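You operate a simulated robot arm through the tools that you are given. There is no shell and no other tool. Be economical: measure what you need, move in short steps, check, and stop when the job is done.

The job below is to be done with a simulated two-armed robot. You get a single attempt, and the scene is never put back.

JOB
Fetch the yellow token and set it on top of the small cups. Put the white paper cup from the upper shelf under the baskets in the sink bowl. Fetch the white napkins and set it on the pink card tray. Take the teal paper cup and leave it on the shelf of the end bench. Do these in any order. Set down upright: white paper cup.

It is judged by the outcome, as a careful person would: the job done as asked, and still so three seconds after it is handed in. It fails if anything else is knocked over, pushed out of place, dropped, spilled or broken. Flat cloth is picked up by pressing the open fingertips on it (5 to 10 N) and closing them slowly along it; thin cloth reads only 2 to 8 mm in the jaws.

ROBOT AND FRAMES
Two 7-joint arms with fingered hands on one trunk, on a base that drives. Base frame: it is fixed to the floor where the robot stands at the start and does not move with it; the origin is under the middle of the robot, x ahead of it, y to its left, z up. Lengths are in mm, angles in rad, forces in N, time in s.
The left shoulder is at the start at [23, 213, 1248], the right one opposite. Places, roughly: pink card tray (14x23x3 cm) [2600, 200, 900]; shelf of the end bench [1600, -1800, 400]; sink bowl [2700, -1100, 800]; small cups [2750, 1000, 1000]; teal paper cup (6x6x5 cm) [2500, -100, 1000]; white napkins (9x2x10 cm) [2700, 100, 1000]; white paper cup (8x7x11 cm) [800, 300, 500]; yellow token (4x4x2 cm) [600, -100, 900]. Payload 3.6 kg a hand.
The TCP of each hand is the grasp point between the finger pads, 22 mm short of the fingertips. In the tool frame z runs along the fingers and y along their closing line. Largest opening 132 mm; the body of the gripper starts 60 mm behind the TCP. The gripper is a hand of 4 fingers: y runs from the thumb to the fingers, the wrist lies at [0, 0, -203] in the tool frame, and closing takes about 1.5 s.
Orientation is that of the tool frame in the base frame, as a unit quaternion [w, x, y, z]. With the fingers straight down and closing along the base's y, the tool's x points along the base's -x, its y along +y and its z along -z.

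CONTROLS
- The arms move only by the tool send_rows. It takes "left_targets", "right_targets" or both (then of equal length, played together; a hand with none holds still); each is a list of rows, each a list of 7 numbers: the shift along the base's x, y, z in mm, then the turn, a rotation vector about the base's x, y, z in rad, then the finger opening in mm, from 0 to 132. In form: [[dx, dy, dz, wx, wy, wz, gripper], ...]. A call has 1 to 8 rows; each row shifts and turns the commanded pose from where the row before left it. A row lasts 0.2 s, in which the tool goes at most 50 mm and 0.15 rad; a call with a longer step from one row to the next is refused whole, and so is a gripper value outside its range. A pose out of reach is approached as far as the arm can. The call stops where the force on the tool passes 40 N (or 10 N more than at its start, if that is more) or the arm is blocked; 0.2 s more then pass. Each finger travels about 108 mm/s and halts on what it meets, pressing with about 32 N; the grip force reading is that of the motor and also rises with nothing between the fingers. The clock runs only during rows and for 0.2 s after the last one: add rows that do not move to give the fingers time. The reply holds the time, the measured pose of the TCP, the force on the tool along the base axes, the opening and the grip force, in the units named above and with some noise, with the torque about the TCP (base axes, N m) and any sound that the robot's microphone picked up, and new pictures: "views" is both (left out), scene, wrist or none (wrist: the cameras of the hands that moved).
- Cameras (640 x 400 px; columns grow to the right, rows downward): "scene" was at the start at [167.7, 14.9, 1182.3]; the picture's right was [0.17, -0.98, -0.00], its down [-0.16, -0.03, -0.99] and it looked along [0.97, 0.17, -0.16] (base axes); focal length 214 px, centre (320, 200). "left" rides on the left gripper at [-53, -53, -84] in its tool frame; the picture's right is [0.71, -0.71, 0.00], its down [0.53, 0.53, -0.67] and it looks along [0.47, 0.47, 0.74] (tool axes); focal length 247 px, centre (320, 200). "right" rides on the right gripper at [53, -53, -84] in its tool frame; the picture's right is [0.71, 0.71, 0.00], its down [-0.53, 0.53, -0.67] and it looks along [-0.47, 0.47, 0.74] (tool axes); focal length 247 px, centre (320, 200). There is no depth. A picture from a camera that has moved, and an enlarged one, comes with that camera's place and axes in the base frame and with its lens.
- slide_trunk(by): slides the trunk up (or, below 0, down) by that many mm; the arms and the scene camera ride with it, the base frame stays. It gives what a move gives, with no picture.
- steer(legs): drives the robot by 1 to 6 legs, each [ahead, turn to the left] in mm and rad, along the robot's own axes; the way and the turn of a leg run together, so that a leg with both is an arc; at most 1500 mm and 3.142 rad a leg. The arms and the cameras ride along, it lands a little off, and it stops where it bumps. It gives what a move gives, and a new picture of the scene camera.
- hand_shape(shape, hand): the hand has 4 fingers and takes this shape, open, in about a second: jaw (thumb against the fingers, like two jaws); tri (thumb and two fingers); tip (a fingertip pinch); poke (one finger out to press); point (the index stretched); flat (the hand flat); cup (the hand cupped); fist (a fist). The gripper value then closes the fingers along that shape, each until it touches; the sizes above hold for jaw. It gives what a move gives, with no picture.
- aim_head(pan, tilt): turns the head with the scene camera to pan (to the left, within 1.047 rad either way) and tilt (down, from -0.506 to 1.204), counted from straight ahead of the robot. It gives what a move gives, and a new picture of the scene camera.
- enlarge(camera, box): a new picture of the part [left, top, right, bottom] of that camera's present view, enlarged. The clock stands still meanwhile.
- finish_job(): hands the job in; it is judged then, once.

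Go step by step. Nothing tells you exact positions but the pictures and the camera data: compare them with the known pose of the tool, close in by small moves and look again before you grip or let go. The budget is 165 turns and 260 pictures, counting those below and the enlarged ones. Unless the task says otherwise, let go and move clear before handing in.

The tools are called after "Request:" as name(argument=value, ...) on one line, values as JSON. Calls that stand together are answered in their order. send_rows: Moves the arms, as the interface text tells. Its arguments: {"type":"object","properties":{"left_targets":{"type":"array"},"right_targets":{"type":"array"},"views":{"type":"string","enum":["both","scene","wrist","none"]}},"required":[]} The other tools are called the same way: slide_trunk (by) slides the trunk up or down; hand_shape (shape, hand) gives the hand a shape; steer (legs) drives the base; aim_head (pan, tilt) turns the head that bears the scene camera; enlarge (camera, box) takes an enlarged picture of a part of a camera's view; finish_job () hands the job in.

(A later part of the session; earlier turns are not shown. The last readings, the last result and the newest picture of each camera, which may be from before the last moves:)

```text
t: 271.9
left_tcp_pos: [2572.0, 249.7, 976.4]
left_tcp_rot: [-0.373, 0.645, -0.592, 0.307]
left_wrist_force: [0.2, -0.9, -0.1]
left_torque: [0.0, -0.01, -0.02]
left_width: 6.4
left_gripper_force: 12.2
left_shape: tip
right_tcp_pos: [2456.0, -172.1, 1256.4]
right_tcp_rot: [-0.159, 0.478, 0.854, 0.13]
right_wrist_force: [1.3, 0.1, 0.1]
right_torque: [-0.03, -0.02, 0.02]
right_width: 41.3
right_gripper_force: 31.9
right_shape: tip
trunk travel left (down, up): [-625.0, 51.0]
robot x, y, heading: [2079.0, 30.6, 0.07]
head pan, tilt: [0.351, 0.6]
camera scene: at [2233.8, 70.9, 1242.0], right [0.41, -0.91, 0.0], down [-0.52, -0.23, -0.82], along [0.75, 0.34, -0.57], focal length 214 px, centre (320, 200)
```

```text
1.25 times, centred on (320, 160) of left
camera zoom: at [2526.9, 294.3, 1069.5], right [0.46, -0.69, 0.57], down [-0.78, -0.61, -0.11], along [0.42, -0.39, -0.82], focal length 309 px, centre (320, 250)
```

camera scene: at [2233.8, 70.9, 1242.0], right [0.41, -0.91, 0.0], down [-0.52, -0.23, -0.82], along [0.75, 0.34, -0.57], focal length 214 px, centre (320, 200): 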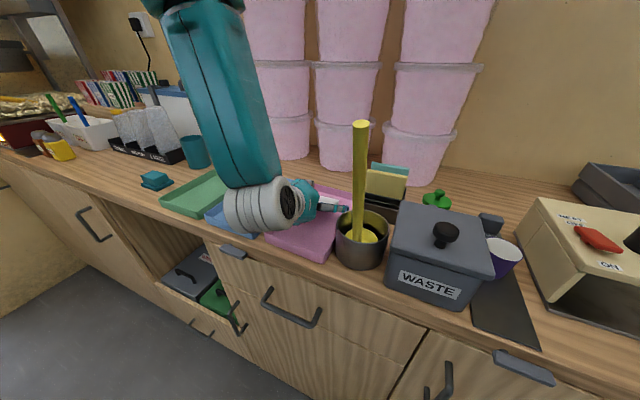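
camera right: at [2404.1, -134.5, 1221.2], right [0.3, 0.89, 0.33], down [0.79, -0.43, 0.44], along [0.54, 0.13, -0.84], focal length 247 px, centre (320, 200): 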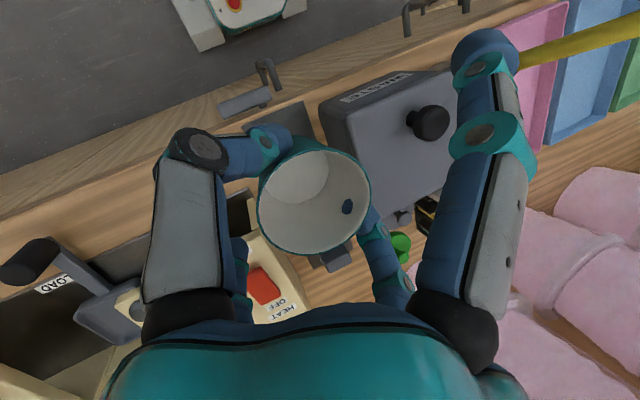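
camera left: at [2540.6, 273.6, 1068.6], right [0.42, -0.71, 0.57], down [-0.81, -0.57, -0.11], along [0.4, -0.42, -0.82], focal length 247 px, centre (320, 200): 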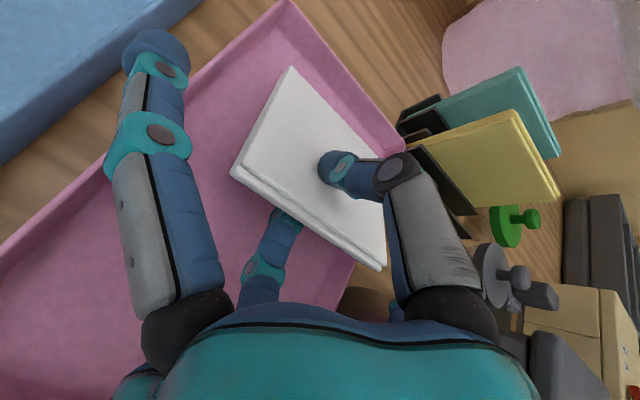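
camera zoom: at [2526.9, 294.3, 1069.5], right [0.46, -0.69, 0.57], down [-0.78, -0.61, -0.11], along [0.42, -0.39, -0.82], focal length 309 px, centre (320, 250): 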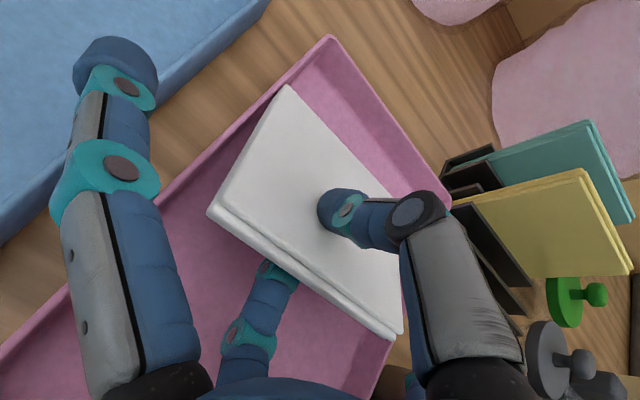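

Free of the pot now. I'll centre the stack on the tray (8 mm to -y), lower 8 mm, and open just enough to release.

Request:
slide_trunk(by=-8)

Request:
send_rows(left_targets=[[0, -8, 0, 0, 0, 0, 0], [0, 0, 0, 0, 0, 0, 6], [0, 0, 0, 0, 0, 0, 10], [0, 0, 0, 0, 0, 0, 14], [0, 0, 0, 0, 0, 0, 16]])

Request:
enlarge(camera="left", box=[160, 0, 480, 320])

```text
t: 272.4
left_tcp_pos: [2571.9, 250.3, 969.6]
left_tcp_rot: [-0.372, 0.645, -0.593, 0.308]
left_wrist_force: [0.3, 1.1, 0.0]
left_torque: [0.0, 0.04, 0.0]
left_width: 6.1
left_gripper_force: 12.3
left_shape: tip
right_tcp_pos: [2455.9, -172.4, 1249.2]
right_tcp_rot: [-0.159, 0.477, 0.854, 0.13]
right_wrist_force: [-0.3, 0.5, -0.3]
right_torque: [0.0, 0.0, 0.01]
right_width: 41.7
right_gripper_force: 31.7
right_shape: tip
trunk travel left (down, up): [-617.0, 59.0]
robot x, y, heading: [2076.3, 29.0, 0.065]
head pan, tilt: [0.351, 0.6]
```

```text
t: 273.6
left_tcp_pos: [2573.0, 241.3, 970.1]
left_tcp_rot: [-0.373, 0.645, -0.592, 0.307]
left_wrist_force: [0.1, -0.2, 0.3]
left_torque: [0.02, -0.01, 0.02]
left_width: 15.8
left_gripper_force: 0.1
left_shape: tip
right_tcp_pos: [2455.2, -172.4, 1249.2]
right_tcp_rot: [-0.158, 0.478, 0.854, 0.13]
right_wrist_force: [0.2, 0.3, -0.9]
right_torque: [0.01, -0.02, -0.01]
right_width: 41.3
right_gripper_force: 31.9
right_shape: tip
trunk travel left (down, up): [-617.0, 59.0]
robot x, y, heading: [2076.6, 29.1, 0.074]
head pan, tilt: [0.351, 0.6]
camera scene: at [2233.9, 70.9, 1233.9], right [0.41, -0.91, 0.0], down [-0.52, -0.23, -0.82], along [0.75, 0.34, -0.57], focal length 214 px, centre (320, 200)
camera left: at [2526.8, 286.7, 1062.4], right [0.46, -0.69, 0.57], down [-0.78, -0.61, -0.11], along [0.42, -0.39, -0.82], focal length 247 px, centre (320, 200)
```

scene: 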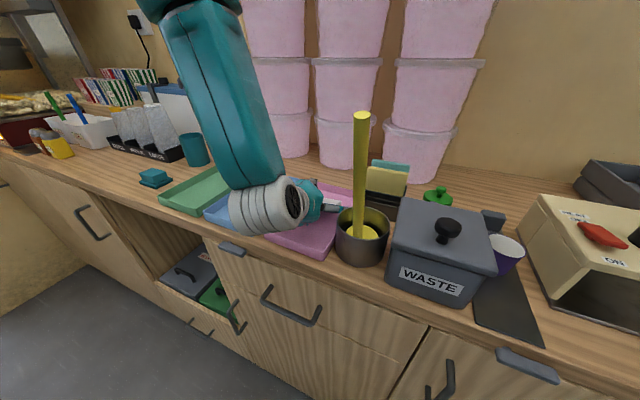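
left: 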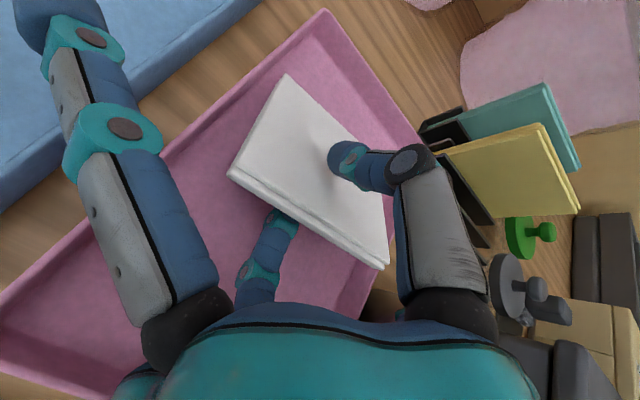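

```text
1.25 times, centred on (320, 160) of left
camera zoom: at [2526.8, 286.7, 1062.4], right [0.46, -0.69, 0.57], down [-0.78, -0.61, -0.11], along [0.42, -0.39, -0.82], focal length 309 px, centre (320, 250)
```

zoom: 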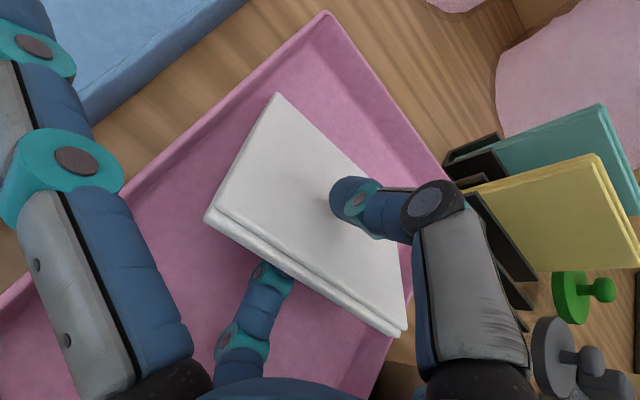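

Released; the stack rests on the lower finger and the tray. I'll back the base away so the finger slides out from under it.

Request:
steer(legs=[[-60, 0]])

Request:
enlarge(camera="left", box=[120, 0, 520, 320])

```text
t: 274.6
left_tcp_pos: [2509.5, 240.4, 970.6]
left_tcp_rot: [-0.374, 0.646, -0.59, 0.308]
left_wrist_force: [6.6, 11.8, -3.1]
left_torque: [0.36, -0.04, 0.72]
left_width: 15.7
left_gripper_force: 0.1
left_shape: tip
right_tcp_pos: [2391.9, -175.5, 1248.8]
right_tcp_rot: [-0.159, 0.477, 0.855, 0.13]
right_wrist_force: [-0.4, -0.8, -0.4]
right_torque: [-0.01, -0.03, 0.0]
right_width: 41.4
right_gripper_force: 31.4
right_shape: tip
trunk travel left (down, up): [-617.0, 59.0]
robot x, y, heading: [2015.3, 22.1, 0.073]
head pan, tilt: [0.351, 0.6]
camera scene: at [2171.4, 67.8, 1233.9], right [0.41, -0.91, 0.0], down [-0.51, -0.23, -0.82], along [0.75, 0.34, -0.57], focal length 214 px, centre (320, 200)
```

scene: 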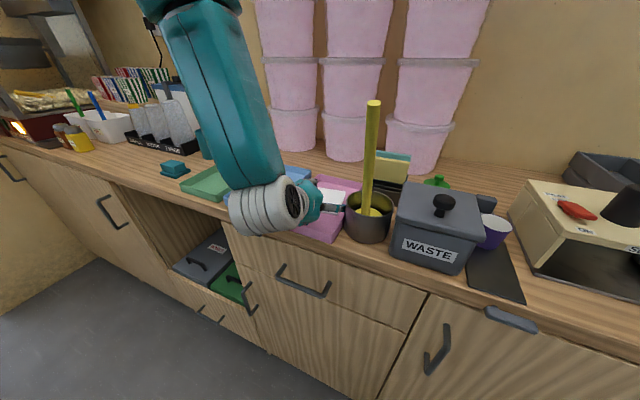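

```text
1.25 times, centred on (320, 160) of left
camera zoom: at [2464.4, 284.2, 1062.5], right [0.46, -0.69, 0.57], down [-0.78, -0.61, -0.11], along [0.43, -0.39, -0.82], focal length 309 px, centre (320, 250)
```

zoom: 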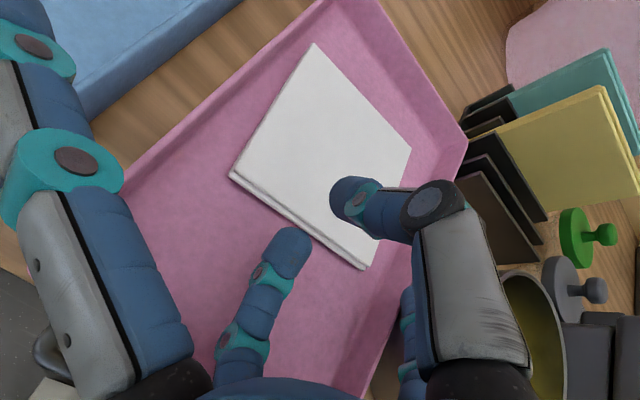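

The napkins now lie flat in the pink tray. A digit touches the pot; I'll turn away from it slightly, then raise the hand.

Request:
steer(legs=[[0, 0.05]])

Request:
slide_trunk(by=55)

Request:
aim_head(pan=0.3, tilt=0.6)

```text
t: 275.4
left_tcp_pos: [2500.1, 264.1, 970.1]
left_tcp_rot: [-0.382, 0.66, -0.575, 0.297]
left_wrist_force: [-2.2, 2.3, 0.7]
left_torque: [-0.08, 0.01, -0.11]
left_width: 15.6
left_gripper_force: 0.1
left_shape: tip
right_tcp_pos: [2404.1, -157.6, 1249.8]
right_tcp_rot: [-0.162, 0.456, 0.866, 0.126]
right_wrist_force: [0.1, -0.5, -0.9]
right_torque: [0.04, -0.01, 0.01]
right_width: 41.7
right_gripper_force: 32.1
right_shape: tip
trunk travel left (down, up): [-617.0, 59.0]
robot x, y, heading: [2014.6, 23.3, 0.126]
head pan, tilt: [0.351, 0.6]
camera scene: at [2170.3, 72.2, 1233.9], right [0.46, -0.89, 0.0], down [-0.5, -0.26, -0.82], along [0.73, 0.38, -0.57], focal length 214 px, centre (320, 200)
```

scene: 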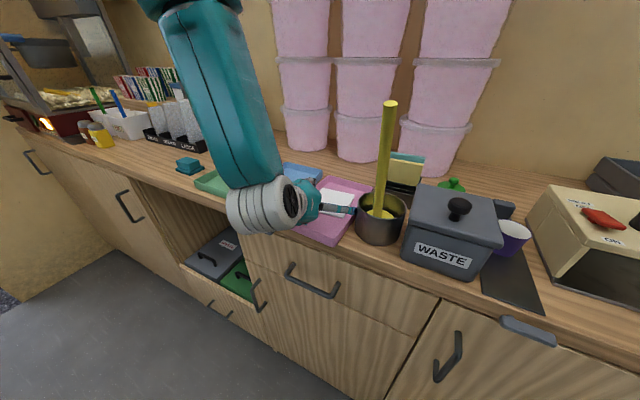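

```text
t: 276.4
left_tcp_pos: [2499.2, 264.1, 1025.4]
left_tcp_rot: [-0.381, 0.659, -0.576, 0.297]
left_wrist_force: [-0.6, 0.7, -0.2]
left_torque: [0.01, -0.03, 0.03]
left_width: 15.8
left_gripper_force: 0.0
left_shape: tip
right_tcp_pos: [2403.6, -156.2, 1304.3]
right_tcp_rot: [-0.162, 0.456, 0.866, 0.126]
right_wrist_force: [-0.4, 0.6, 0.1]
right_torque: [0.03, -0.01, -0.02]
right_width: 41.6
right_gripper_force: 32.4
right_shape: tip
trunk travel left (down, up): [-672.0, 4.0]
robot x, y, heading: [2016.5, 22.6, 0.127]
head pan, tilt: [0.351, 0.6]
```

```text
t: 277.0
left_tcp_pos: [2498.4, 264.0, 1025.9]
left_tcp_rot: [-0.381, 0.66, -0.575, 0.296]
left_wrist_force: [0.5, -0.4, -0.8]
left_torque: [-0.01, 0.03, 0.02]
left_width: 15.5
left_gripper_force: 0.0
left_shape: tip
right_tcp_pos: [2403.4, -156.8, 1304.1]
right_tcp_rot: [-0.162, 0.456, 0.866, 0.127]
right_wrist_force: [-0.5, 0.8, 0.3]
right_torque: [-0.02, 0.02, 0.01]
right_width: 41.4
right_gripper_force: 31.9
right_shape: tip
trunk travel left (down, up): [-672.0, 4.0]
robot x, y, heading: [2019.5, 20.9, 0.123]
head pan, tilt: [0.3, 0.6]
camera scene: at [2172.2, 67.4, 1289.1], right [0.41, -0.91, 0.0], down [-0.52, -0.23, -0.82], along [0.75, 0.34, -0.57], focal length 214 px, centre (320, 200)
```

scene: 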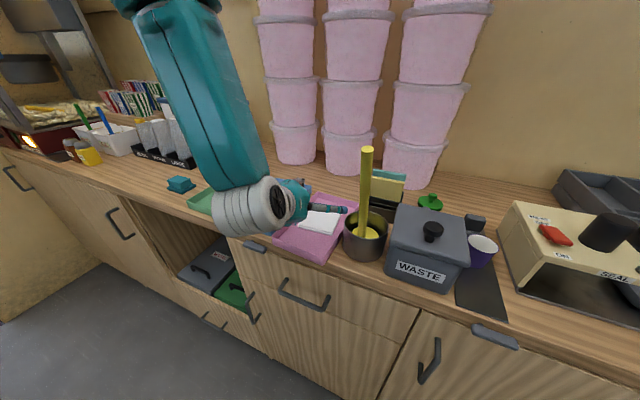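

Clear of everything. I'll back away and check the counter.

Request:
steer(legs=[[-300, 0]])

Request:
enlarge(camera="scene", box=[40, 80, 480, 300])

```text
t: 279.1
left_tcp_pos: [2196.6, 222.4, 1026.3]
left_tcp_rot: [-0.381, 0.658, -0.577, 0.298]
left_wrist_force: [1.2, 0.0, 0.1]
left_torque: [0.01, 0.01, 0.01]
left_width: 15.3
left_gripper_force: 0.0
left_shape: tip
right_tcp_pos: [2097.9, -197.5, 1305.8]
right_tcp_rot: [-0.162, 0.458, 0.865, 0.128]
right_wrist_force: [-1.0, 0.5, -0.3]
right_torque: [0.02, 0.0, -0.01]
right_width: 41.4
right_gripper_force: 32.8
right_shape: tip
trunk travel left (down, up): [-672.0, 4.0]
robot x, y, heading: [1711.3, -19.2, 0.119]
head pan, tilt: [0.3, 0.6]
camera scene: at [1867.9, 28.8, 1289.2], right [0.41, -0.91, 0.0], down [-0.52, -0.23, -0.82], along [0.75, 0.34, -0.57], focal length 214 px, centre (320, 200)
```

scene: 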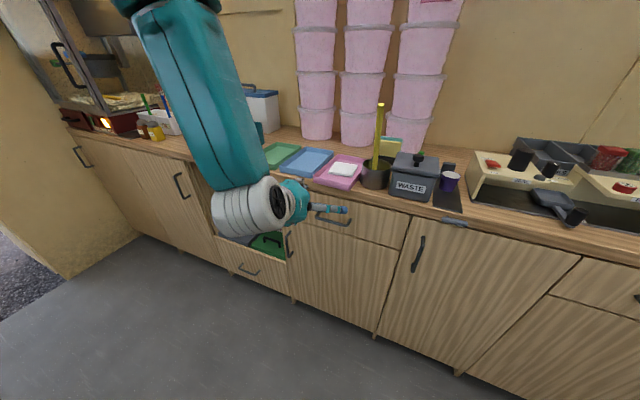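

```text
1.45 times, centred on (260, 190) of scene
camera zoom: at [1867.9, 28.8, 1289.2], right [0.41, -0.91, 0.0], down [-0.52, -0.23, -0.82], along [0.75, 0.34, -0.57], focal length 312 px, centre (407, 214)
```

zoom: 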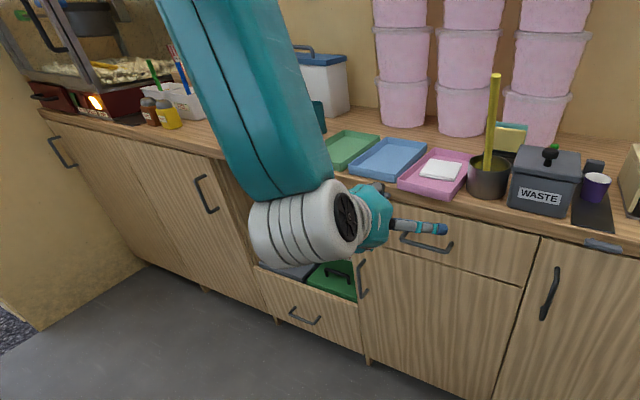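

Napkins are neatly on the pink tray. Now the teal cup goes to the end bench: I'll turn toward it and approach.

Request:
steer(legs=[[0, -1.69]])

Request:
aim_head(pan=0, tilt=0.35)

```text
t: 282.0
left_tcp_pos: [2167.0, -309.9, 1027.1]
left_tcp_rot: [0.185, -0.287, 0.827, -0.447]
left_wrist_force: [-0.9, -0.7, -0.1]
left_torque: [-0.01, 0.01, 0.01]
left_width: 15.8
left_gripper_force: 0.1
left_shape: tip
right_tcp_pos: [1756.1, -440.9, 1305.2]
right_tcp_rot: [-0.078, 0.825, 0.526, 0.191]
right_wrist_force: [-1.3, -0.1, -0.9]
right_torque: [-0.01, -0.05, 0.0]
right_width: 41.0
right_gripper_force: 32.4
right_shape: tip
trunk travel left (down, up): [-672.0, 4.0]
robot x, y, heading: [1746.2, 14.2, -0.952]
head pan, tilt: [0.3, 0.6]
stopped in leg 1: the robot was blocked; the commanded pose is now the measured one
camera scene: at [1860.1, -103.5, 1289.2], right [-0.61, -0.8, 0.0], down [-0.45, 0.34, -0.83], along [0.66, -0.5, -0.56], focal length 214 px, centre (320, 200)
```

scene: 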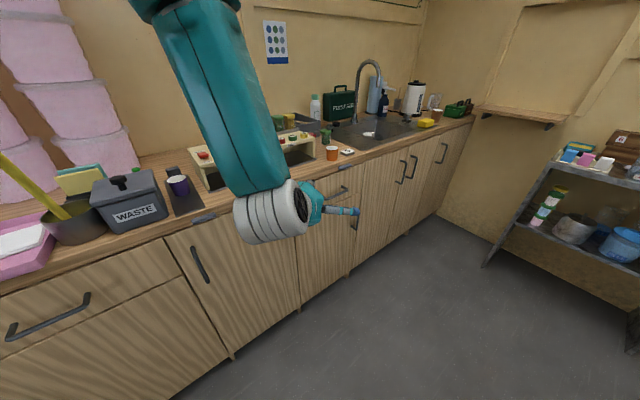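

```text
t: 282.8
left_tcp_pos: [2169.7, -307.6, 1026.2]
left_tcp_rot: [0.184, -0.287, 0.827, -0.447]
left_wrist_force: [0.4, -1.2, 0.2]
left_torque: [0.0, 0.02, 0.01]
left_width: 16.0
left_gripper_force: 0.0
left_shape: tip
right_tcp_pos: [1759.1, -440.2, 1306.5]
right_tcp_rot: [-0.079, 0.825, 0.526, 0.19]
right_wrist_force: [0.1, -0.2, -0.9]
right_torque: [0.02, 0.02, -0.04]
right_width: 40.8
right_gripper_force: 31.8
right_shape: tip
trunk travel left (down, up): [-672.0, 4.0]
robot x, y, heading: [1749.9, 15.4, -0.944]
head pan, tilt: [0.0, 0.351]
camera scene: at [1846.5, -124.4, 1311.8], right [-0.81, -0.58, 0.0], down [-0.2, 0.28, -0.94], along [0.55, -0.76, -0.35], focal length 214 px, centre (320, 200)
```

scene: 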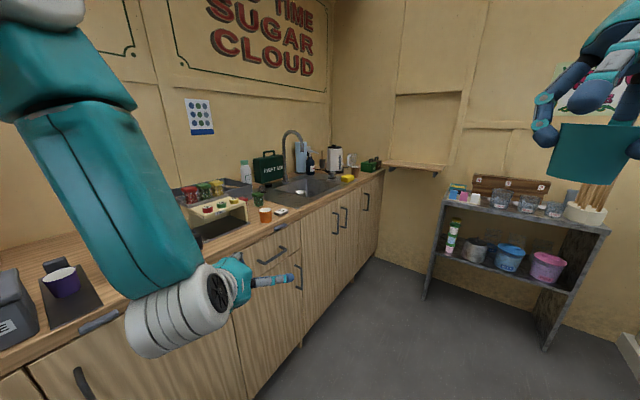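

Request:
steer(legs=[[0, -0.62]])

Request:
steer(legs=[[950, 0]])

Request:
enlarge(camera="scene", box=[160, 100, 560, 380])

```text
t: 284.9
left_tcp_pos: [1905.1, -495.7, 1026.4]
left_tcp_rot: [0.04, -0.022, 0.875, -0.482]
left_wrist_force: [0.7, 0.4, 0.5]
left_torque: [0.0, -0.01, -0.01]
left_width: 15.8
left_gripper_force: 0.0
left_shape: tip
right_tcp_pos: [1493.7, -362.8, 1305.1]
right_tcp_rot: [-0.016, 0.946, 0.25, 0.205]
right_wrist_force: [-0.1, 0.4, 0.0]
right_torque: [0.03, -0.01, -0.04]
right_width: 40.9
right_gripper_force: 32.2
right_shape: tip
trunk travel left (down, up): [-672.0, 4.0]
robot x, y, heading: [1776.7, 11.5, -1.56]
head pan, tilt: [0.0, 0.351]
camera scene: at [1778.4, -158.0, 1311.7], right [-1.0, -0.01, 0.0], down [0.0, 0.35, -0.94], along [0.01, -0.94, -0.35], focal length 214 px, centre (320, 200)
```

scene: 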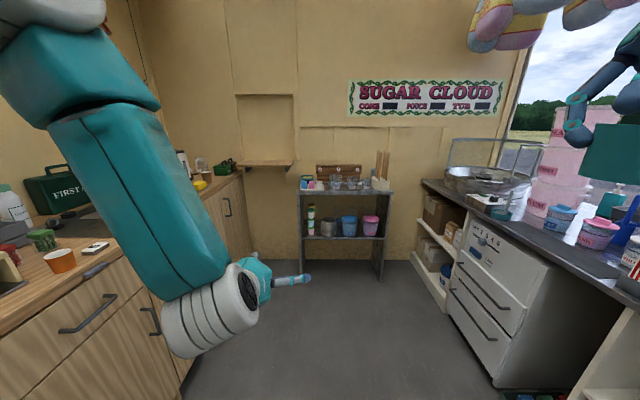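

```text
t: 289.9
left_tcp_pos: [1918.0, -1458.2, 1027.7]
left_tcp_rot: [0.04, -0.024, 0.875, -0.482]
left_wrist_force: [-0.4, 0.3, 0.3]
left_torque: [-0.02, -0.01, 0.0]
left_width: 15.8
left_gripper_force: 0.0
left_shape: tip
right_tcp_pos: [1505.5, -1328.9, 1307.3]
right_tcp_rot: [-0.017, 0.945, 0.253, 0.206]
right_wrist_force: [0.3, 0.5, 0.2]
right_torque: [0.01, 0.0, 0.0]
right_width: 40.6
right_gripper_force: 32.1
right_shape: tip
trunk travel left (down, up): [-672.0, 4.0]
robot x, y, heading: [1785.2, -953.5, -1.562]
head pan, tilt: [0.0, 0.351]
camera scene: at [1789.7, -1121.4, 1311.8], right [-1.0, -0.01, 0.0], down [0.0, 0.34, -0.94], along [0.01, -0.94, -0.34], focal length 214 px, centre (320, 200)
```

scene: 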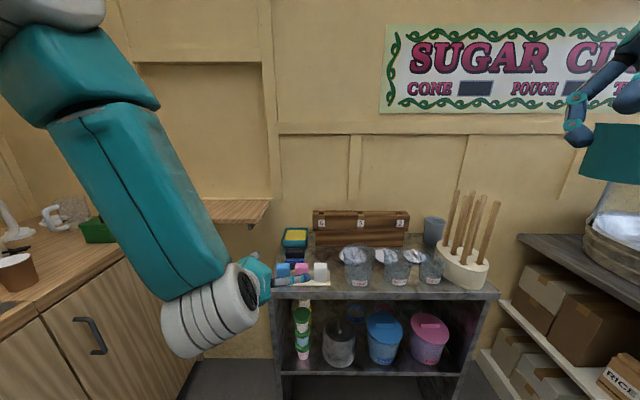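

```text
1.43 times, centred on (360, 240) of scene
camera zoom: at [1789.7, -1121.4, 1311.8], right [-1.0, -0.01, 0.0], down [0.0, 0.34, -0.94], along [0.01, -0.94, -0.34], focal length 306 px, centre (263, 143)
```

zoom: 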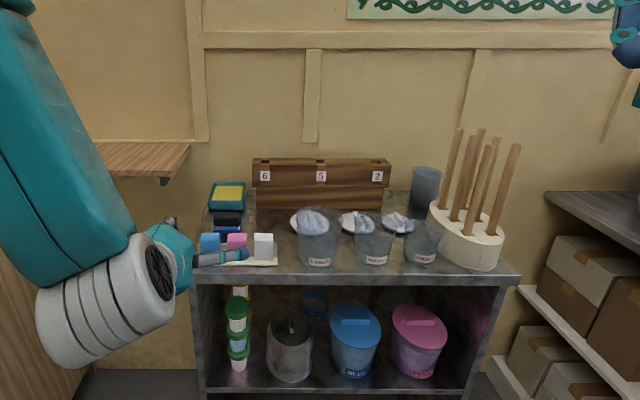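

I see the lower shelf with sprinkles, a pan, and blue and pink tubs, and room at its right end. I'll tuck the left hand back and lower the trunk to look at the shelf.

Request:
send_rows(left_targets=[[0, 35, 30, 0, 0, 0, 16], [0, 35, 30, 0, 0, 0, 16], [0, 35, 30, 0, 0, 0, 16], [0, 35, 30, 0, 0, 0, 16]], views="none")

Request:
slide_trunk(by=-400)

Request:
slide_trunk(by=-200)

Request:
aim_head(pan=-0.2, tilt=0.35)

```text
t: 290.9
left_tcp_pos: [1918.2, -1316.3, 1149.6]
left_tcp_rot: [0.04, -0.024, 0.875, -0.483]
left_wrist_force: [-0.1, -1.4, 0.0]
left_torque: [0.01, -0.01, -0.05]
left_width: 15.4
left_gripper_force: 0.1
left_shape: tip
right_tcp_pos: [1505.3, -1327.2, 1307.4]
right_tcp_rot: [-0.017, 0.946, 0.252, 0.205]
right_wrist_force: [0.4, -0.5, 0.7]
right_torque: [-0.01, -0.02, -0.05]
right_width: 40.7
right_gripper_force: 31.7
right_shape: tip
trunk travel left (down, up): [-672.0, 4.0]
robot x, y, heading: [1786.5, -952.7, -1.564]
head pan, tilt: [0.0, 0.351]
```

```text
t: 294.8
left_tcp_pos: [1917.3, -1317.6, 748.3]
left_tcp_rot: [0.041, -0.023, 0.875, -0.482]
left_wrist_force: [1.0, -0.1, 0.4]
left_torque: [0.03, 0.01, 0.03]
left_width: 15.9
left_gripper_force: 0.1
left_shape: tip
right_tcp_pos: [1505.6, -1328.0, 907.6]
right_tcp_rot: [-0.017, 0.945, 0.252, 0.206]
right_wrist_force: [0.5, -0.2, -1.0]
right_torque: [0.02, 0.0, 0.02]
right_width: 40.7
right_gripper_force: 31.5
right_shape: tip
trunk travel left (down, up): [-272.0, 404.0]
robot x, y, heading: [1787.6, -949.4, -1.555]
head pan, tilt: [0.0, 0.351]
```

```text
t: 296.9
left_tcp_pos: [1916.0, -1315.1, 534.0]
left_tcp_rot: [0.042, -0.023, 0.886, -0.462]
left_wrist_force: [-0.1, 0.3, -0.4]
left_torque: [0.02, 0.02, -0.01]
left_width: 15.5
left_gripper_force: 0.0
left_shape: tip
right_tcp_pos: [1505.4, -1327.9, 707.6]
right_tcp_rot: [-0.018, 0.945, 0.252, 0.206]
right_wrist_force: [-0.6, -1.1, 0.1]
right_torque: [0.03, 0.01, 0.0]
right_width: 40.6
right_gripper_force: 32.2
right_shape: tip
trunk travel left (down, up): [-72.0, 604.0]
robot x, y, heading: [1788.3, -952.2, -1.549]
head pan, tilt: [0.0, 0.351]
```

```text
t: 297.7
left_tcp_pos: [1917.0, -1314.6, 534.4]
left_tcp_rot: [0.041, -0.023, 0.885, -0.463]
left_wrist_force: [0.4, 0.3, -0.5]
left_torque: [0.0, 0.01, -0.02]
left_width: 15.8
left_gripper_force: 0.1
left_shape: tip
right_tcp_pos: [1505.6, -1327.3, 706.5]
right_tcp_rot: [-0.017, 0.945, 0.252, 0.206]
right_wrist_force: [-0.3, -0.6, -0.3]
right_torque: [0.01, 0.02, -0.01]
right_width: 40.8
right_gripper_force: 31.4
right_shape: tip
trunk travel left (down, up): [-72.0, 604.0]
robot x, y, heading: [1783.9, -955.0, -1.558]
head pan, tilt: [-0.201, 0.351]
camera scene: at [1771.3, -1126.7, 696.5], right [-0.98, 0.19, 0.0], down [0.06, 0.34, -0.94], along [-0.18, -0.92, -0.34], focal length 214 px, centre (320, 200)
```

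scene: 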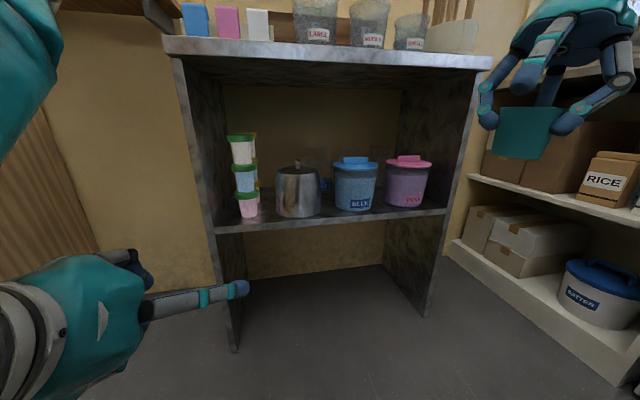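

The shelf surface is at z≈430, front edge y≈-1665; the tubs stand back with about 60 mm free in front, more in the notch between blue and pink (x≈1455). I'll yaw the hand so its digits run along the shelf and drive closer.

Request:
send_rows(right_targets=[[0, 0, -20, 0, 0, -0.135, 36], [0, 0, -20, 0, 0, -0.135, 36], [0, 0, -20, 0, 0, -0.135, 36], [0, 0, -20, 0, 0, -0.135, 36]], views="none")

Request:
steer(legs=[[190, 0]])

Request:
aim_head(pan=-0.5, tilt=0.4)

```text
t: 298.7
left_tcp_pos: [1915.7, -1315.4, 534.3]
left_tcp_rot: [0.042, -0.024, 0.886, -0.462]
left_wrist_force: [0.2, 0.3, 1.1]
left_torque: [0.0, 0.0, 0.01]
left_width: 16.0
left_gripper_force: 0.1
left_shape: tip
right_tcp_pos: [1506.8, -1327.1, 626.2]
right_tcp_rot: [0.039, 0.978, -0.011, 0.203]
right_wrist_force: [-0.1, -0.6, -1.3]
right_torque: [-0.03, -0.05, -0.02]
right_width: 40.8
right_gripper_force: 32.3
right_shape: tip
trunk travel left (down, up): [-72.0, 604.0]
robot x, y, heading: [1789.0, -954.0, -1.555]
head pan, tilt: [-0.201, 0.351]
```

```text
t: 300.2
left_tcp_pos: [1919.5, -1506.7, 533.1]
left_tcp_rot: [0.041, -0.022, 0.886, -0.461]
left_wrist_force: [-0.7, 0.4, 0.0]
left_torque: [0.03, 0.0, 0.0]
left_width: 15.9
left_gripper_force: 0.0
left_shape: tip
right_tcp_pos: [1507.6, -1516.6, 625.8]
right_tcp_rot: [0.038, 0.978, -0.01, 0.203]
right_wrist_force: [0.4, -0.6, -0.2]
right_torque: [0.02, 0.01, -0.03]
right_width: 40.8
right_gripper_force: 31.9
right_shape: tip
trunk travel left (down, up): [-72.0, 604.0]
robot x, y, heading: [1790.8, -1144.0, -1.561]
head pan, tilt: [-0.201, 0.351]
camera scene: at [1773.4, -1316.6, 696.5], right [-0.98, 0.19, 0.0], down [0.06, 0.34, -0.94], along [-0.18, -0.92, -0.34], focal length 214 px, centre (320, 200)
```

scene: 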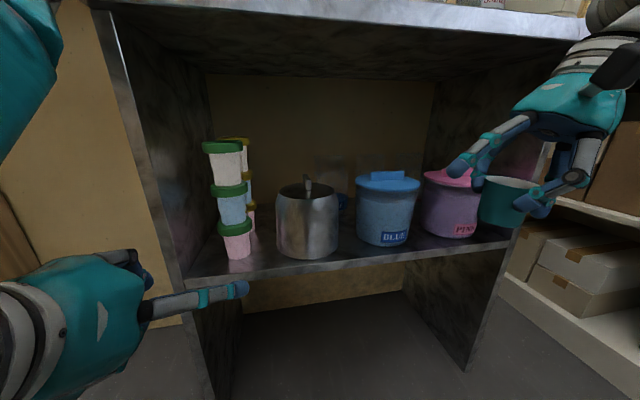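

```text
t: 301.0
left_tcp_pos: [1919.0, -1505.1, 534.0]
left_tcp_rot: [0.042, -0.023, 0.886, -0.462]
left_wrist_force: [-0.3, 0.1, 1.0]
left_torque: [-0.01, 0.0, 0.03]
left_width: 16.0
left_gripper_force: 0.0
left_shape: tip
right_tcp_pos: [1508.8, -1517.0, 627.0]
right_tcp_rot: [0.037, 0.978, -0.009, 0.203]
right_wrist_force: [-0.4, -0.4, -0.7]
right_torque: [0.02, 0.02, 0.02]
right_width: 40.3
right_gripper_force: 32.4
right_shape: tip
trunk travel left (down, up): [-72.0, 604.0]
robot x, y, heading: [1787.1, -1141.7, -1.553]
head pan, tilt: [-0.499, 0.4]
camera scene: at [1747.6, -1307.0, 692.0], right [-0.88, 0.47, 0.0], down [0.18, 0.34, -0.92], along [-0.43, -0.81, -0.39], focal length 214 px, centre (320, 200)
```

scene: 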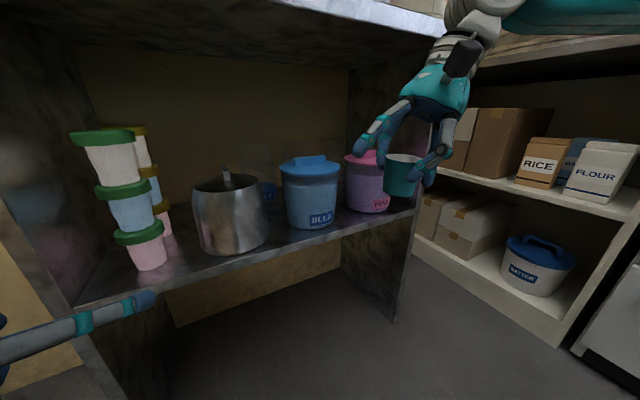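

Re-triangulated: shelf z≈437, edge y≈-1650, with a notch between blue and pink at x≈1468. I'll turn the hand a further 90° so one spread digit fits in the notch and the others stay clear.

Request:
send_rows(right_targets=[[0, 5, 0, 0, 0, -0.145, 36], [0, 5, 0, 0, 0, -0.145, 36], [0, 5, 0, 0, 0, -0.145, 36], [0, 0, 0, 0, 0, -0.145, 36], [0, 0, 0, 0, 0, -0.145, 36], [0, 0, 0, 0, 0, -0.145, 36]])

```text
t: 302.4
left_tcp_pos: [1919.2, -1504.8, 533.4]
left_tcp_rot: [0.042, -0.023, 0.886, -0.462]
left_wrist_force: [0.4, 0.3, -0.3]
left_torque: [0.01, 0.01, 0.01]
left_width: 15.7
left_gripper_force: 0.1
left_shape: tip
right_tcp_pos: [1509.4, -1527.1, 687.9]
right_tcp_rot: [0.12, 0.883, -0.423, 0.166]
right_wrist_force: [-0.6, -0.4, 0.8]
right_torque: [-0.03, -0.03, -0.03]
right_width: 40.4
right_gripper_force: 32.5
right_shape: tip
right hand out of reach, approached as far as the arm can: row 3, 5, 6
trunk travel left (down, up): [-72.0, 604.0]
robot x, y, heading: [1792.5, -1141.0, -1.562]
head pan, tilt: [-0.499, 0.4]
camera scene: at [1747.5, -1306.9, 692.1], right [-0.88, 0.47, 0.0], down [0.18, 0.34, -0.92], along [-0.43, -0.81, -0.39], focal length 214 px, centre (320, 200)
camera right: at [1566.3, -1502.6, 782.9], right [-0.14, -0.93, 0.33], down [-0.85, 0.28, 0.44], along [-0.51, -0.22, -0.83], focal length 247 px, centre (320, 200)
```

scene: 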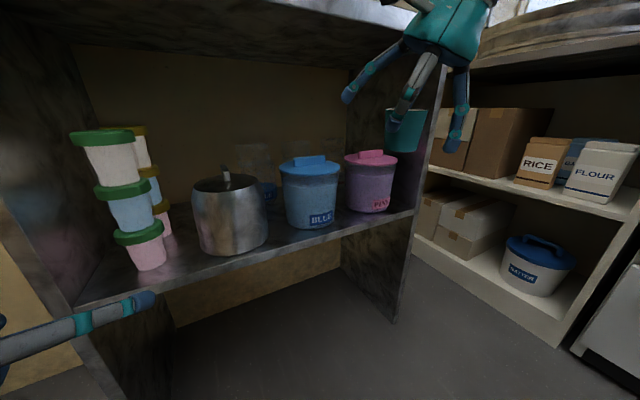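
right: 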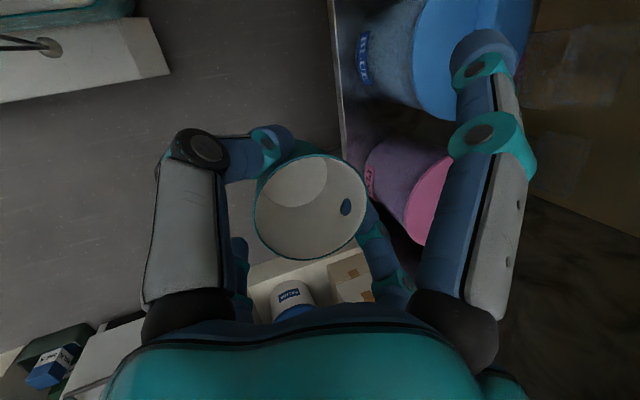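

The wrist is near a limit here; I'll test whether it frees up with the arm farther out.

Request:
send_rows(right_targets=[[-10, -15, 0, 0, 0, -0.14, 36], [-10, -15, 0, 0, 0, -0.14, 36], [-10, -15, 0, 0, 0, -0.14, 36], [-10, -15, 0, 0, 0, -0.14, 36], [0, 0, 0, 0, 0, -0.14, 36]], views="scene")

```text
t: 303.6
left_tcp_pos: [1919.6, -1504.5, 534.7]
left_tcp_rot: [0.041, -0.022, 0.886, -0.462]
left_wrist_force: [-0.3, 0.0, -0.3]
left_torque: [0.01, 0.0, 0.03]
left_width: 15.8
left_gripper_force: 0.0
left_shape: tip
right_tcp_pos: [1470.6, -1587.8, 688.9]
right_tcp_rot: [-0.171, -0.684, 0.7, -0.115]
right_wrist_force: [-0.5, -0.4, -0.8]
right_torque: [-0.03, -0.03, 0.02]
right_width: 40.4
right_gripper_force: 31.9
right_shape: tip
trunk travel left (down, up): [-72.0, 604.0]
robot x, y, heading: [1789.0, -1141.3, -1.555]
head pan, tilt: [-0.499, 0.4]
camera scene: at [1747.5, -1307.0, 692.0], right [-0.88, 0.47, 0.0], down [0.18, 0.34, -0.92], along [-0.43, -0.81, -0.39], focal length 214 px, centre (320, 200)
```

scene: 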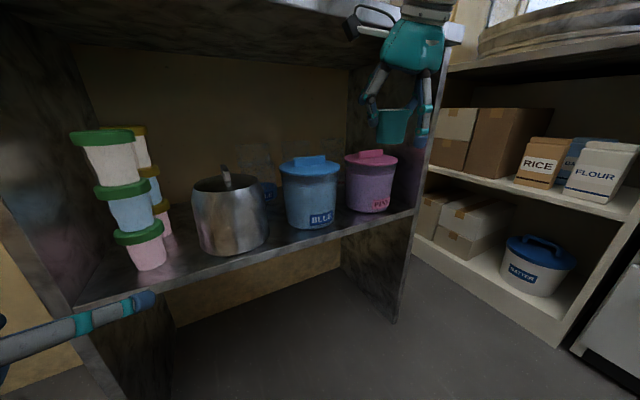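

The orientation is now reached without a limit warning. I'll lower in front of the shelf and check.

Request:
send_rows(right_targets=[[0, 5, -40, 0, 0, 0, 36], [0, 0, -40, 0, 0, 0, 36], [0, 0, -40, 0, 0, 0, 36], [0, 0, -35, 0, 0, 0, 36]])

Request:
enlarge(camera="scene", box=[260, 80, 460, 260])

```text
t: 304.6
left_tcp_pos: [1919.6, -1504.9, 534.5]
left_tcp_rot: [0.041, -0.023, 0.886, -0.462]
left_wrist_force: [-0.5, -0.5, -0.9]
left_torque: [0.0, 0.02, -0.04]
left_width: 15.8
left_gripper_force: 0.1
left_shape: tip
right_tcp_pos: [1456.9, -1592.6, 544.9]
right_tcp_rot: [-0.17, -0.686, 0.698, -0.116]
right_wrist_force: [-0.1, -0.4, 1.1]
right_torque: [0.04, 0.02, -0.01]
right_width: 40.3
right_gripper_force: 32.3
right_shape: tip
right hand out of reach, approached as far as the arm can: row 4
trunk travel left (down, up): [-72.0, 604.0]
robot x, y, heading: [1788.9, -1142.4, -1.558]
head pan, tilt: [-0.499, 0.4]
camera scene: at [1748.1, -1306.9, 692.0], right [-0.88, 0.47, 0.0], down [0.18, 0.34, -0.92], along [-0.43, -0.81, -0.39], focal length 214 px, centre (320, 200)
camera right: at [1516.5, -1609.8, 639.9], right [-0.7, -0.63, 0.33], down [-0.47, 0.76, 0.44], along [-0.53, 0.15, -0.83], focal length 247 px, centre (320, 200)
```

scene: 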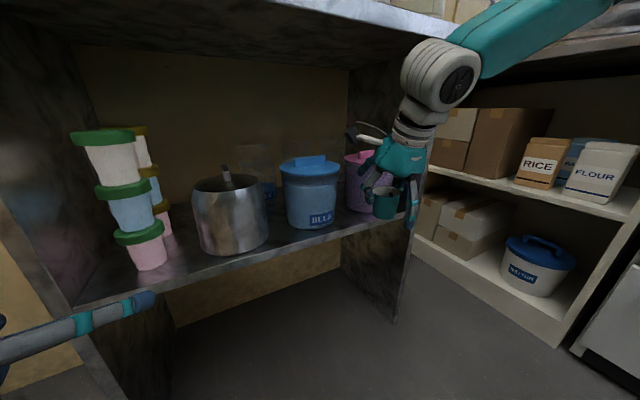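
right: 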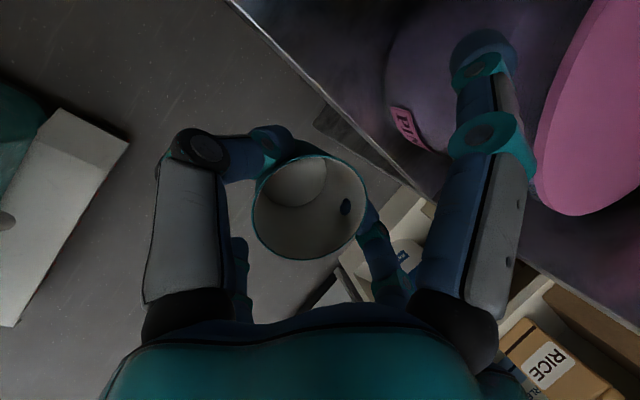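

```text
2.22 times, centred on (360, 170) of scene
camera zoom: at [1748.1, -1306.9, 692.0], right [-0.88, 0.47, 0.0], down [0.18, 0.34, -0.92], along [-0.43, -0.81, -0.39], focal length 477 px, centre (231, 267)
```

zoom: 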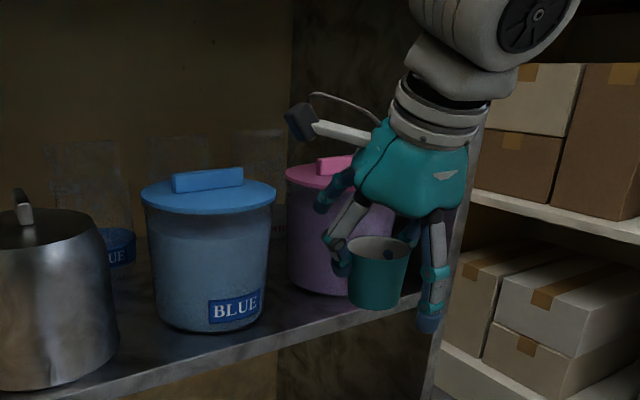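

Cup is upright and the notch centre is at about (1474, -1680). I'll lower the trunk 30 mm and then move the cup in over the shelf.

Request:
slide_trunk(by=-28)

Request:
send_rows(right_targets=[[6, -20, 0, 0, 0, 0, 36], [5, -20, 0, 0, 0, 0, 36], [3, -20, 0, 0, 0, 0, 36]])

Request:
enlarge(camera="scene", box=[240, 60, 460, 260])

```text
t: 305.3
left_tcp_pos: [1917.3, -1503.9, 497.8]
left_tcp_rot: [0.042, -0.023, 0.891, -0.452]
left_wrist_force: [0.7, -0.2, 0.1]
left_torque: [0.01, 0.01, -0.03]
left_width: 15.9
left_gripper_force: 0.2
left_shape: tip
right_tcp_pos: [1456.0, -1592.4, 517.5]
right_tcp_rot: [-0.169, -0.687, 0.698, -0.115]
right_wrist_force: [-0.8, 1.2, -0.8]
right_torque: [0.0, 0.01, 0.0]
right_width: 40.2
right_gripper_force: 32.2
right_shape: tip
trunk travel left (down, up): [-44.0, 632.0]
robot x, y, heading: [1789.6, -1142.7, -1.557]
head pan, tilt: [-0.499, 0.4]
```

```text
t: 306.1
left_tcp_pos: [1918.4, -1503.6, 498.5]
left_tcp_rot: [0.043, -0.021, 0.891, -0.451]
left_wrist_force: [0.3, -1.3, 0.3]
left_torque: [0.02, 0.01, 0.04]
left_width: 16.0
left_gripper_force: 0.0
left_shape: tip
right_tcp_pos: [1469.8, -1650.6, 518.6]
right_tcp_rot: [-0.169, -0.687, 0.698, -0.114]
right_wrist_force: [0.2, 0.4, -0.2]
right_torque: [0.02, 0.0, 0.01]
right_width: 40.4
right_gripper_force: 32.2
right_shape: tip
trunk travel left (down, up): [-44.0, 632.0]
robot x, y, heading: [1794.7, -1144.5, -1.559]
head pan, tilt: [-0.499, 0.4]
camera scene: at [1747.5, -1307.2, 663.8], right [-0.88, 0.47, 0.0], down [0.18, 0.34, -0.92], along [-0.43, -0.81, -0.39], focal length 214 px, centre (320, 200)
camera right: at [1529.4, -1669.4, 613.2], right [-0.7, -0.63, 0.33], down [-0.47, 0.76, 0.44], along [-0.53, 0.16, -0.83], focal length 247 px, centre (320, 200)
```

scene: 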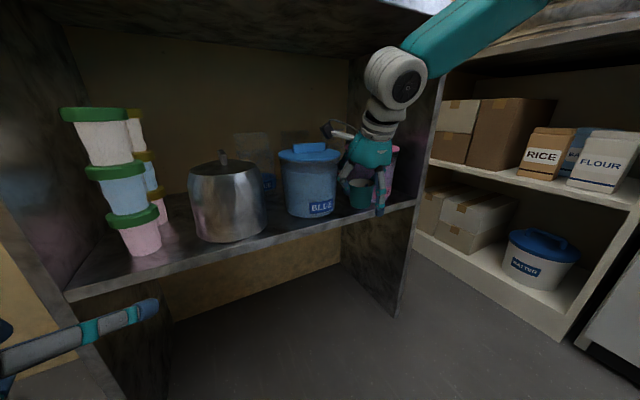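
right: 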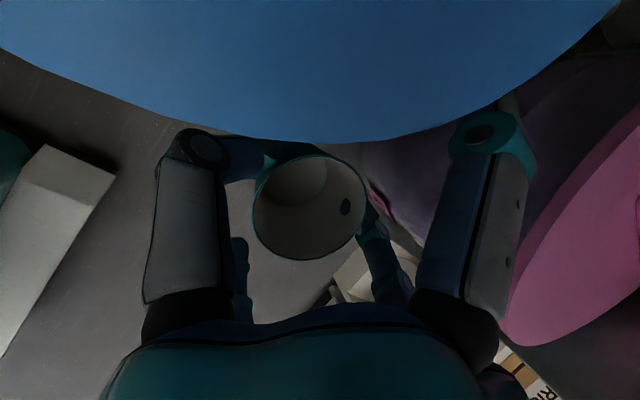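

```text
2.00 times, centred on (350, 160) of scene
camera zoom: at [1747.5, -1307.2, 663.8], right [-0.88, 0.47, 0.0], down [0.18, 0.34, -0.92], along [-0.43, -0.81, -0.39], focal length 429 px, centre (260, 280)
```

zoom: 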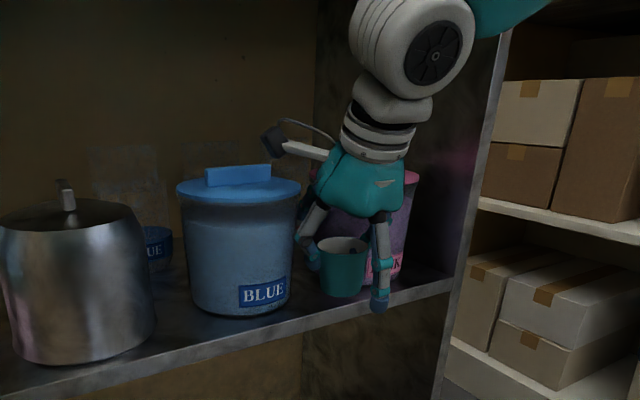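

The tubs and the hand camera limit how deep I can go. I'll set the cup near the shelf's front between blue and pink (about x 1455, y -1664), then nudge it further in if needed. Moving there now.

Request:
send_rows(right_targets=[[-8, -6, 0, 0, 0, 0, 36], [-7, -7, 0, 0, 0, 0, 36], [0, 0, -8, 0, 0, 0, 36]], views="none")

Request:
enlarge(camera="scene", box=[270, 120, 430, 240])

```text
t: 306.9
left_tcp_pos: [1917.8, -1503.1, 496.8]
left_tcp_rot: [0.043, -0.022, 0.891, -0.451]
left_wrist_force: [0.3, 0.0, 0.1]
left_torque: [0.01, 0.02, -0.02]
left_width: 15.9
left_gripper_force: 0.0
left_shape: tip
right_tcp_pos: [1455.1, -1664.3, 508.9]
right_tcp_rot: [-0.168, -0.687, 0.698, -0.115]
right_wrist_force: [1.8, 0.8, 0.2]
right_torque: [0.0, 0.01, -0.04]
right_width: 40.3
right_gripper_force: 32.1
right_shape: tip
trunk travel left (down, up): [-44.0, 632.0]
robot x, y, heading: [1789.8, -1137.4, -1.556]
head pan, tilt: [-0.499, 0.4]
```

```text
3.33 times, centred on (350, 180) of scene
camera zoom: at [1747.6, -1307.2, 663.8], right [-0.88, 0.47, 0.0], down [0.18, 0.34, -0.92], along [-0.43, -0.81, -0.39], focal length 715 px, centre (220, 267)
```

zoom: 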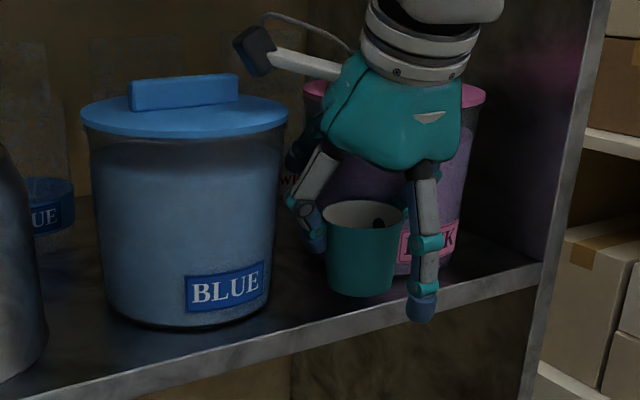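

The cup's base is just inside the shelf edge. I'll lower it onto the shelf with the trunk.

Request:
slide_trunk(by=-9)

Request:
slide_trunk(by=-5)

```text
t: 307.5
left_tcp_pos: [1916.0, -1504.4, 487.7]
left_tcp_rot: [0.043, -0.024, 0.891, -0.45]
left_wrist_force: [1.0, 0.3, 0.1]
left_torque: [-0.04, -0.01, 0.0]
left_width: 16.0
left_gripper_force: 0.0
left_shape: tip
right_tcp_pos: [1454.2, -1665.2, 501.2]
right_tcp_rot: [-0.168, -0.687, 0.698, -0.114]
right_wrist_force: [1.3, 0.6, -0.8]
right_torque: [0.0, 0.0, -0.03]
right_width: 40.0
right_gripper_force: 32.2
right_shape: tip
trunk travel left (down, up): [-35.0, 641.0]
robot x, y, heading: [1791.1, -1141.4, -1.561]
head pan, tilt: [-0.499, 0.4]
```

```text
t: 308.1
left_tcp_pos: [1915.4, -1504.6, 483.5]
left_tcp_rot: [0.044, -0.024, 0.891, -0.452]
left_wrist_force: [0.6, 0.4, -0.7]
left_torque: [0.0, 0.0, 0.03]
left_width: 15.9
left_gripper_force: 0.1
left_shape: tip
right_tcp_pos: [1455.2, -1665.4, 497.5]
right_tcp_rot: [-0.17, -0.686, 0.698, -0.114]
right_wrist_force: [-0.7, -1.2, 4.8]
right_torque: [-0.04, -0.02, -0.04]
right_width: 40.4
right_gripper_force: 32.2
right_shape: tip
trunk travel left (down, up): [-30.0, 646.0]
robot x, y, heading: [1791.0, -1141.6, -1.563]
head pan, tilt: [-0.499, 0.4]
```

Contact with the shelf (4.8 N). Releasing slowly.

Request:
send_rows(right_targets=[[0, 0, 1, 0, 0, 0, 42], [0, 0, 0, 0, 0, 0, 45], [0, 0, 0, 0, 0, 0, 48], [0, 0, 0, 0, 0, 0, 51], [0, 0, 0, 0, 0, 0, 54]], views="none")

Request:
enlarge(camera="scene", box=[270, 120, 430, 240])

```text
t: 309.3
left_tcp_pos: [1916.0, -1504.1, 483.0]
left_tcp_rot: [0.044, -0.023, 0.891, -0.451]
left_wrist_force: [-0.8, -0.7, 0.8]
left_torque: [-0.03, 0.01, -0.03]
left_width: 15.8
left_gripper_force: 0.1
left_shape: tip
right_tcp_pos: [1454.7, -1663.3, 496.0]
right_tcp_rot: [-0.168, -0.687, 0.697, -0.114]
right_wrist_force: [1.6, 2.2, -0.1]
right_torque: [0.02, -0.07, -0.1]
right_width: 51.4
right_gripper_force: 0.0
right_shape: tip
trunk travel left (down, up): [-30.0, 646.0]
robot x, y, heading: [1792.1, -1141.9, -1.556]
head pan, tilt: [-0.499, 0.4]
```

```text
3.33 times, centred on (350, 180) of scene
camera zoom: at [1747.6, -1307.2, 649.9], right [-0.88, 0.47, 0.0], down [0.18, 0.34, -0.92], along [-0.43, -0.81, -0.39], focal length 715 px, centre (220, 267)
```

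zoom: 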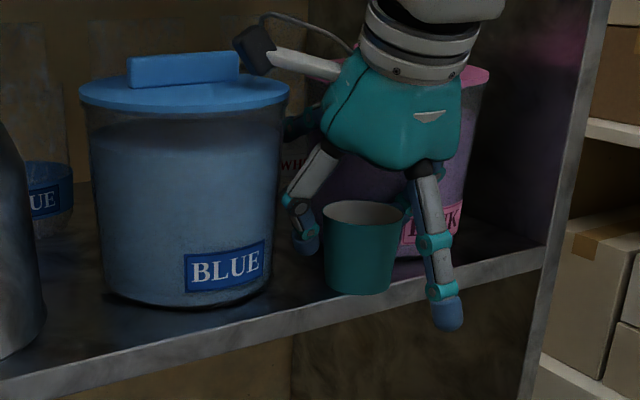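

The cup stands on the shelf, clear of the edge. I'll lift the hand off slowly.

Request:
send_rows(right_targets=[[0, 0, 6, 0, 0, 0, 52], [0, 0, 8, 0, 0, 0, 52], [0, 0, 8, 0, 0, 0, 52], [0, 0, 8, 0, 0, 0, 52], [0, 2, 8, 0, 0, 0, 52]], views="none")

Request:
enlarge(camera="scene", box=[270, 120, 430, 240])

```text
t: 310.5
left_tcp_pos: [1917.1, -1503.5, 482.7]
left_tcp_rot: [0.044, -0.023, 0.891, -0.451]
left_wrist_force: [-0.3, -0.2, -0.5]
left_torque: [-0.01, -0.01, -0.01]
left_width: 15.5
left_gripper_force: 0.1
left_shape: tip
right_tcp_pos: [1455.2, -1662.3, 536.9]
right_tcp_rot: [-0.169, -0.686, 0.698, -0.114]
right_wrist_force: [0.9, 0.5, -0.2]
right_torque: [-0.01, 0.0, -0.05]
right_width: 50.9
right_gripper_force: 0.0
right_shape: tip
trunk travel left (down, up): [-30.0, 646.0]
robot x, y, heading: [1793.3, -1138.4, -1.562]
head pan, tilt: [-0.499, 0.4]
```

```text
3.33 times, centred on (350, 180) of scene
camera zoom: at [1747.6, -1307.3, 649.9], right [-0.88, 0.47, 0.0], down [0.18, 0.34, -0.92], along [-0.43, -0.81, -0.39], focal length 715 px, centre (220, 267)
```

zoom: 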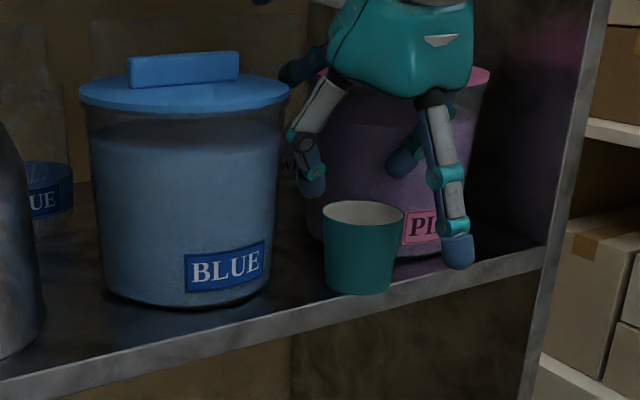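

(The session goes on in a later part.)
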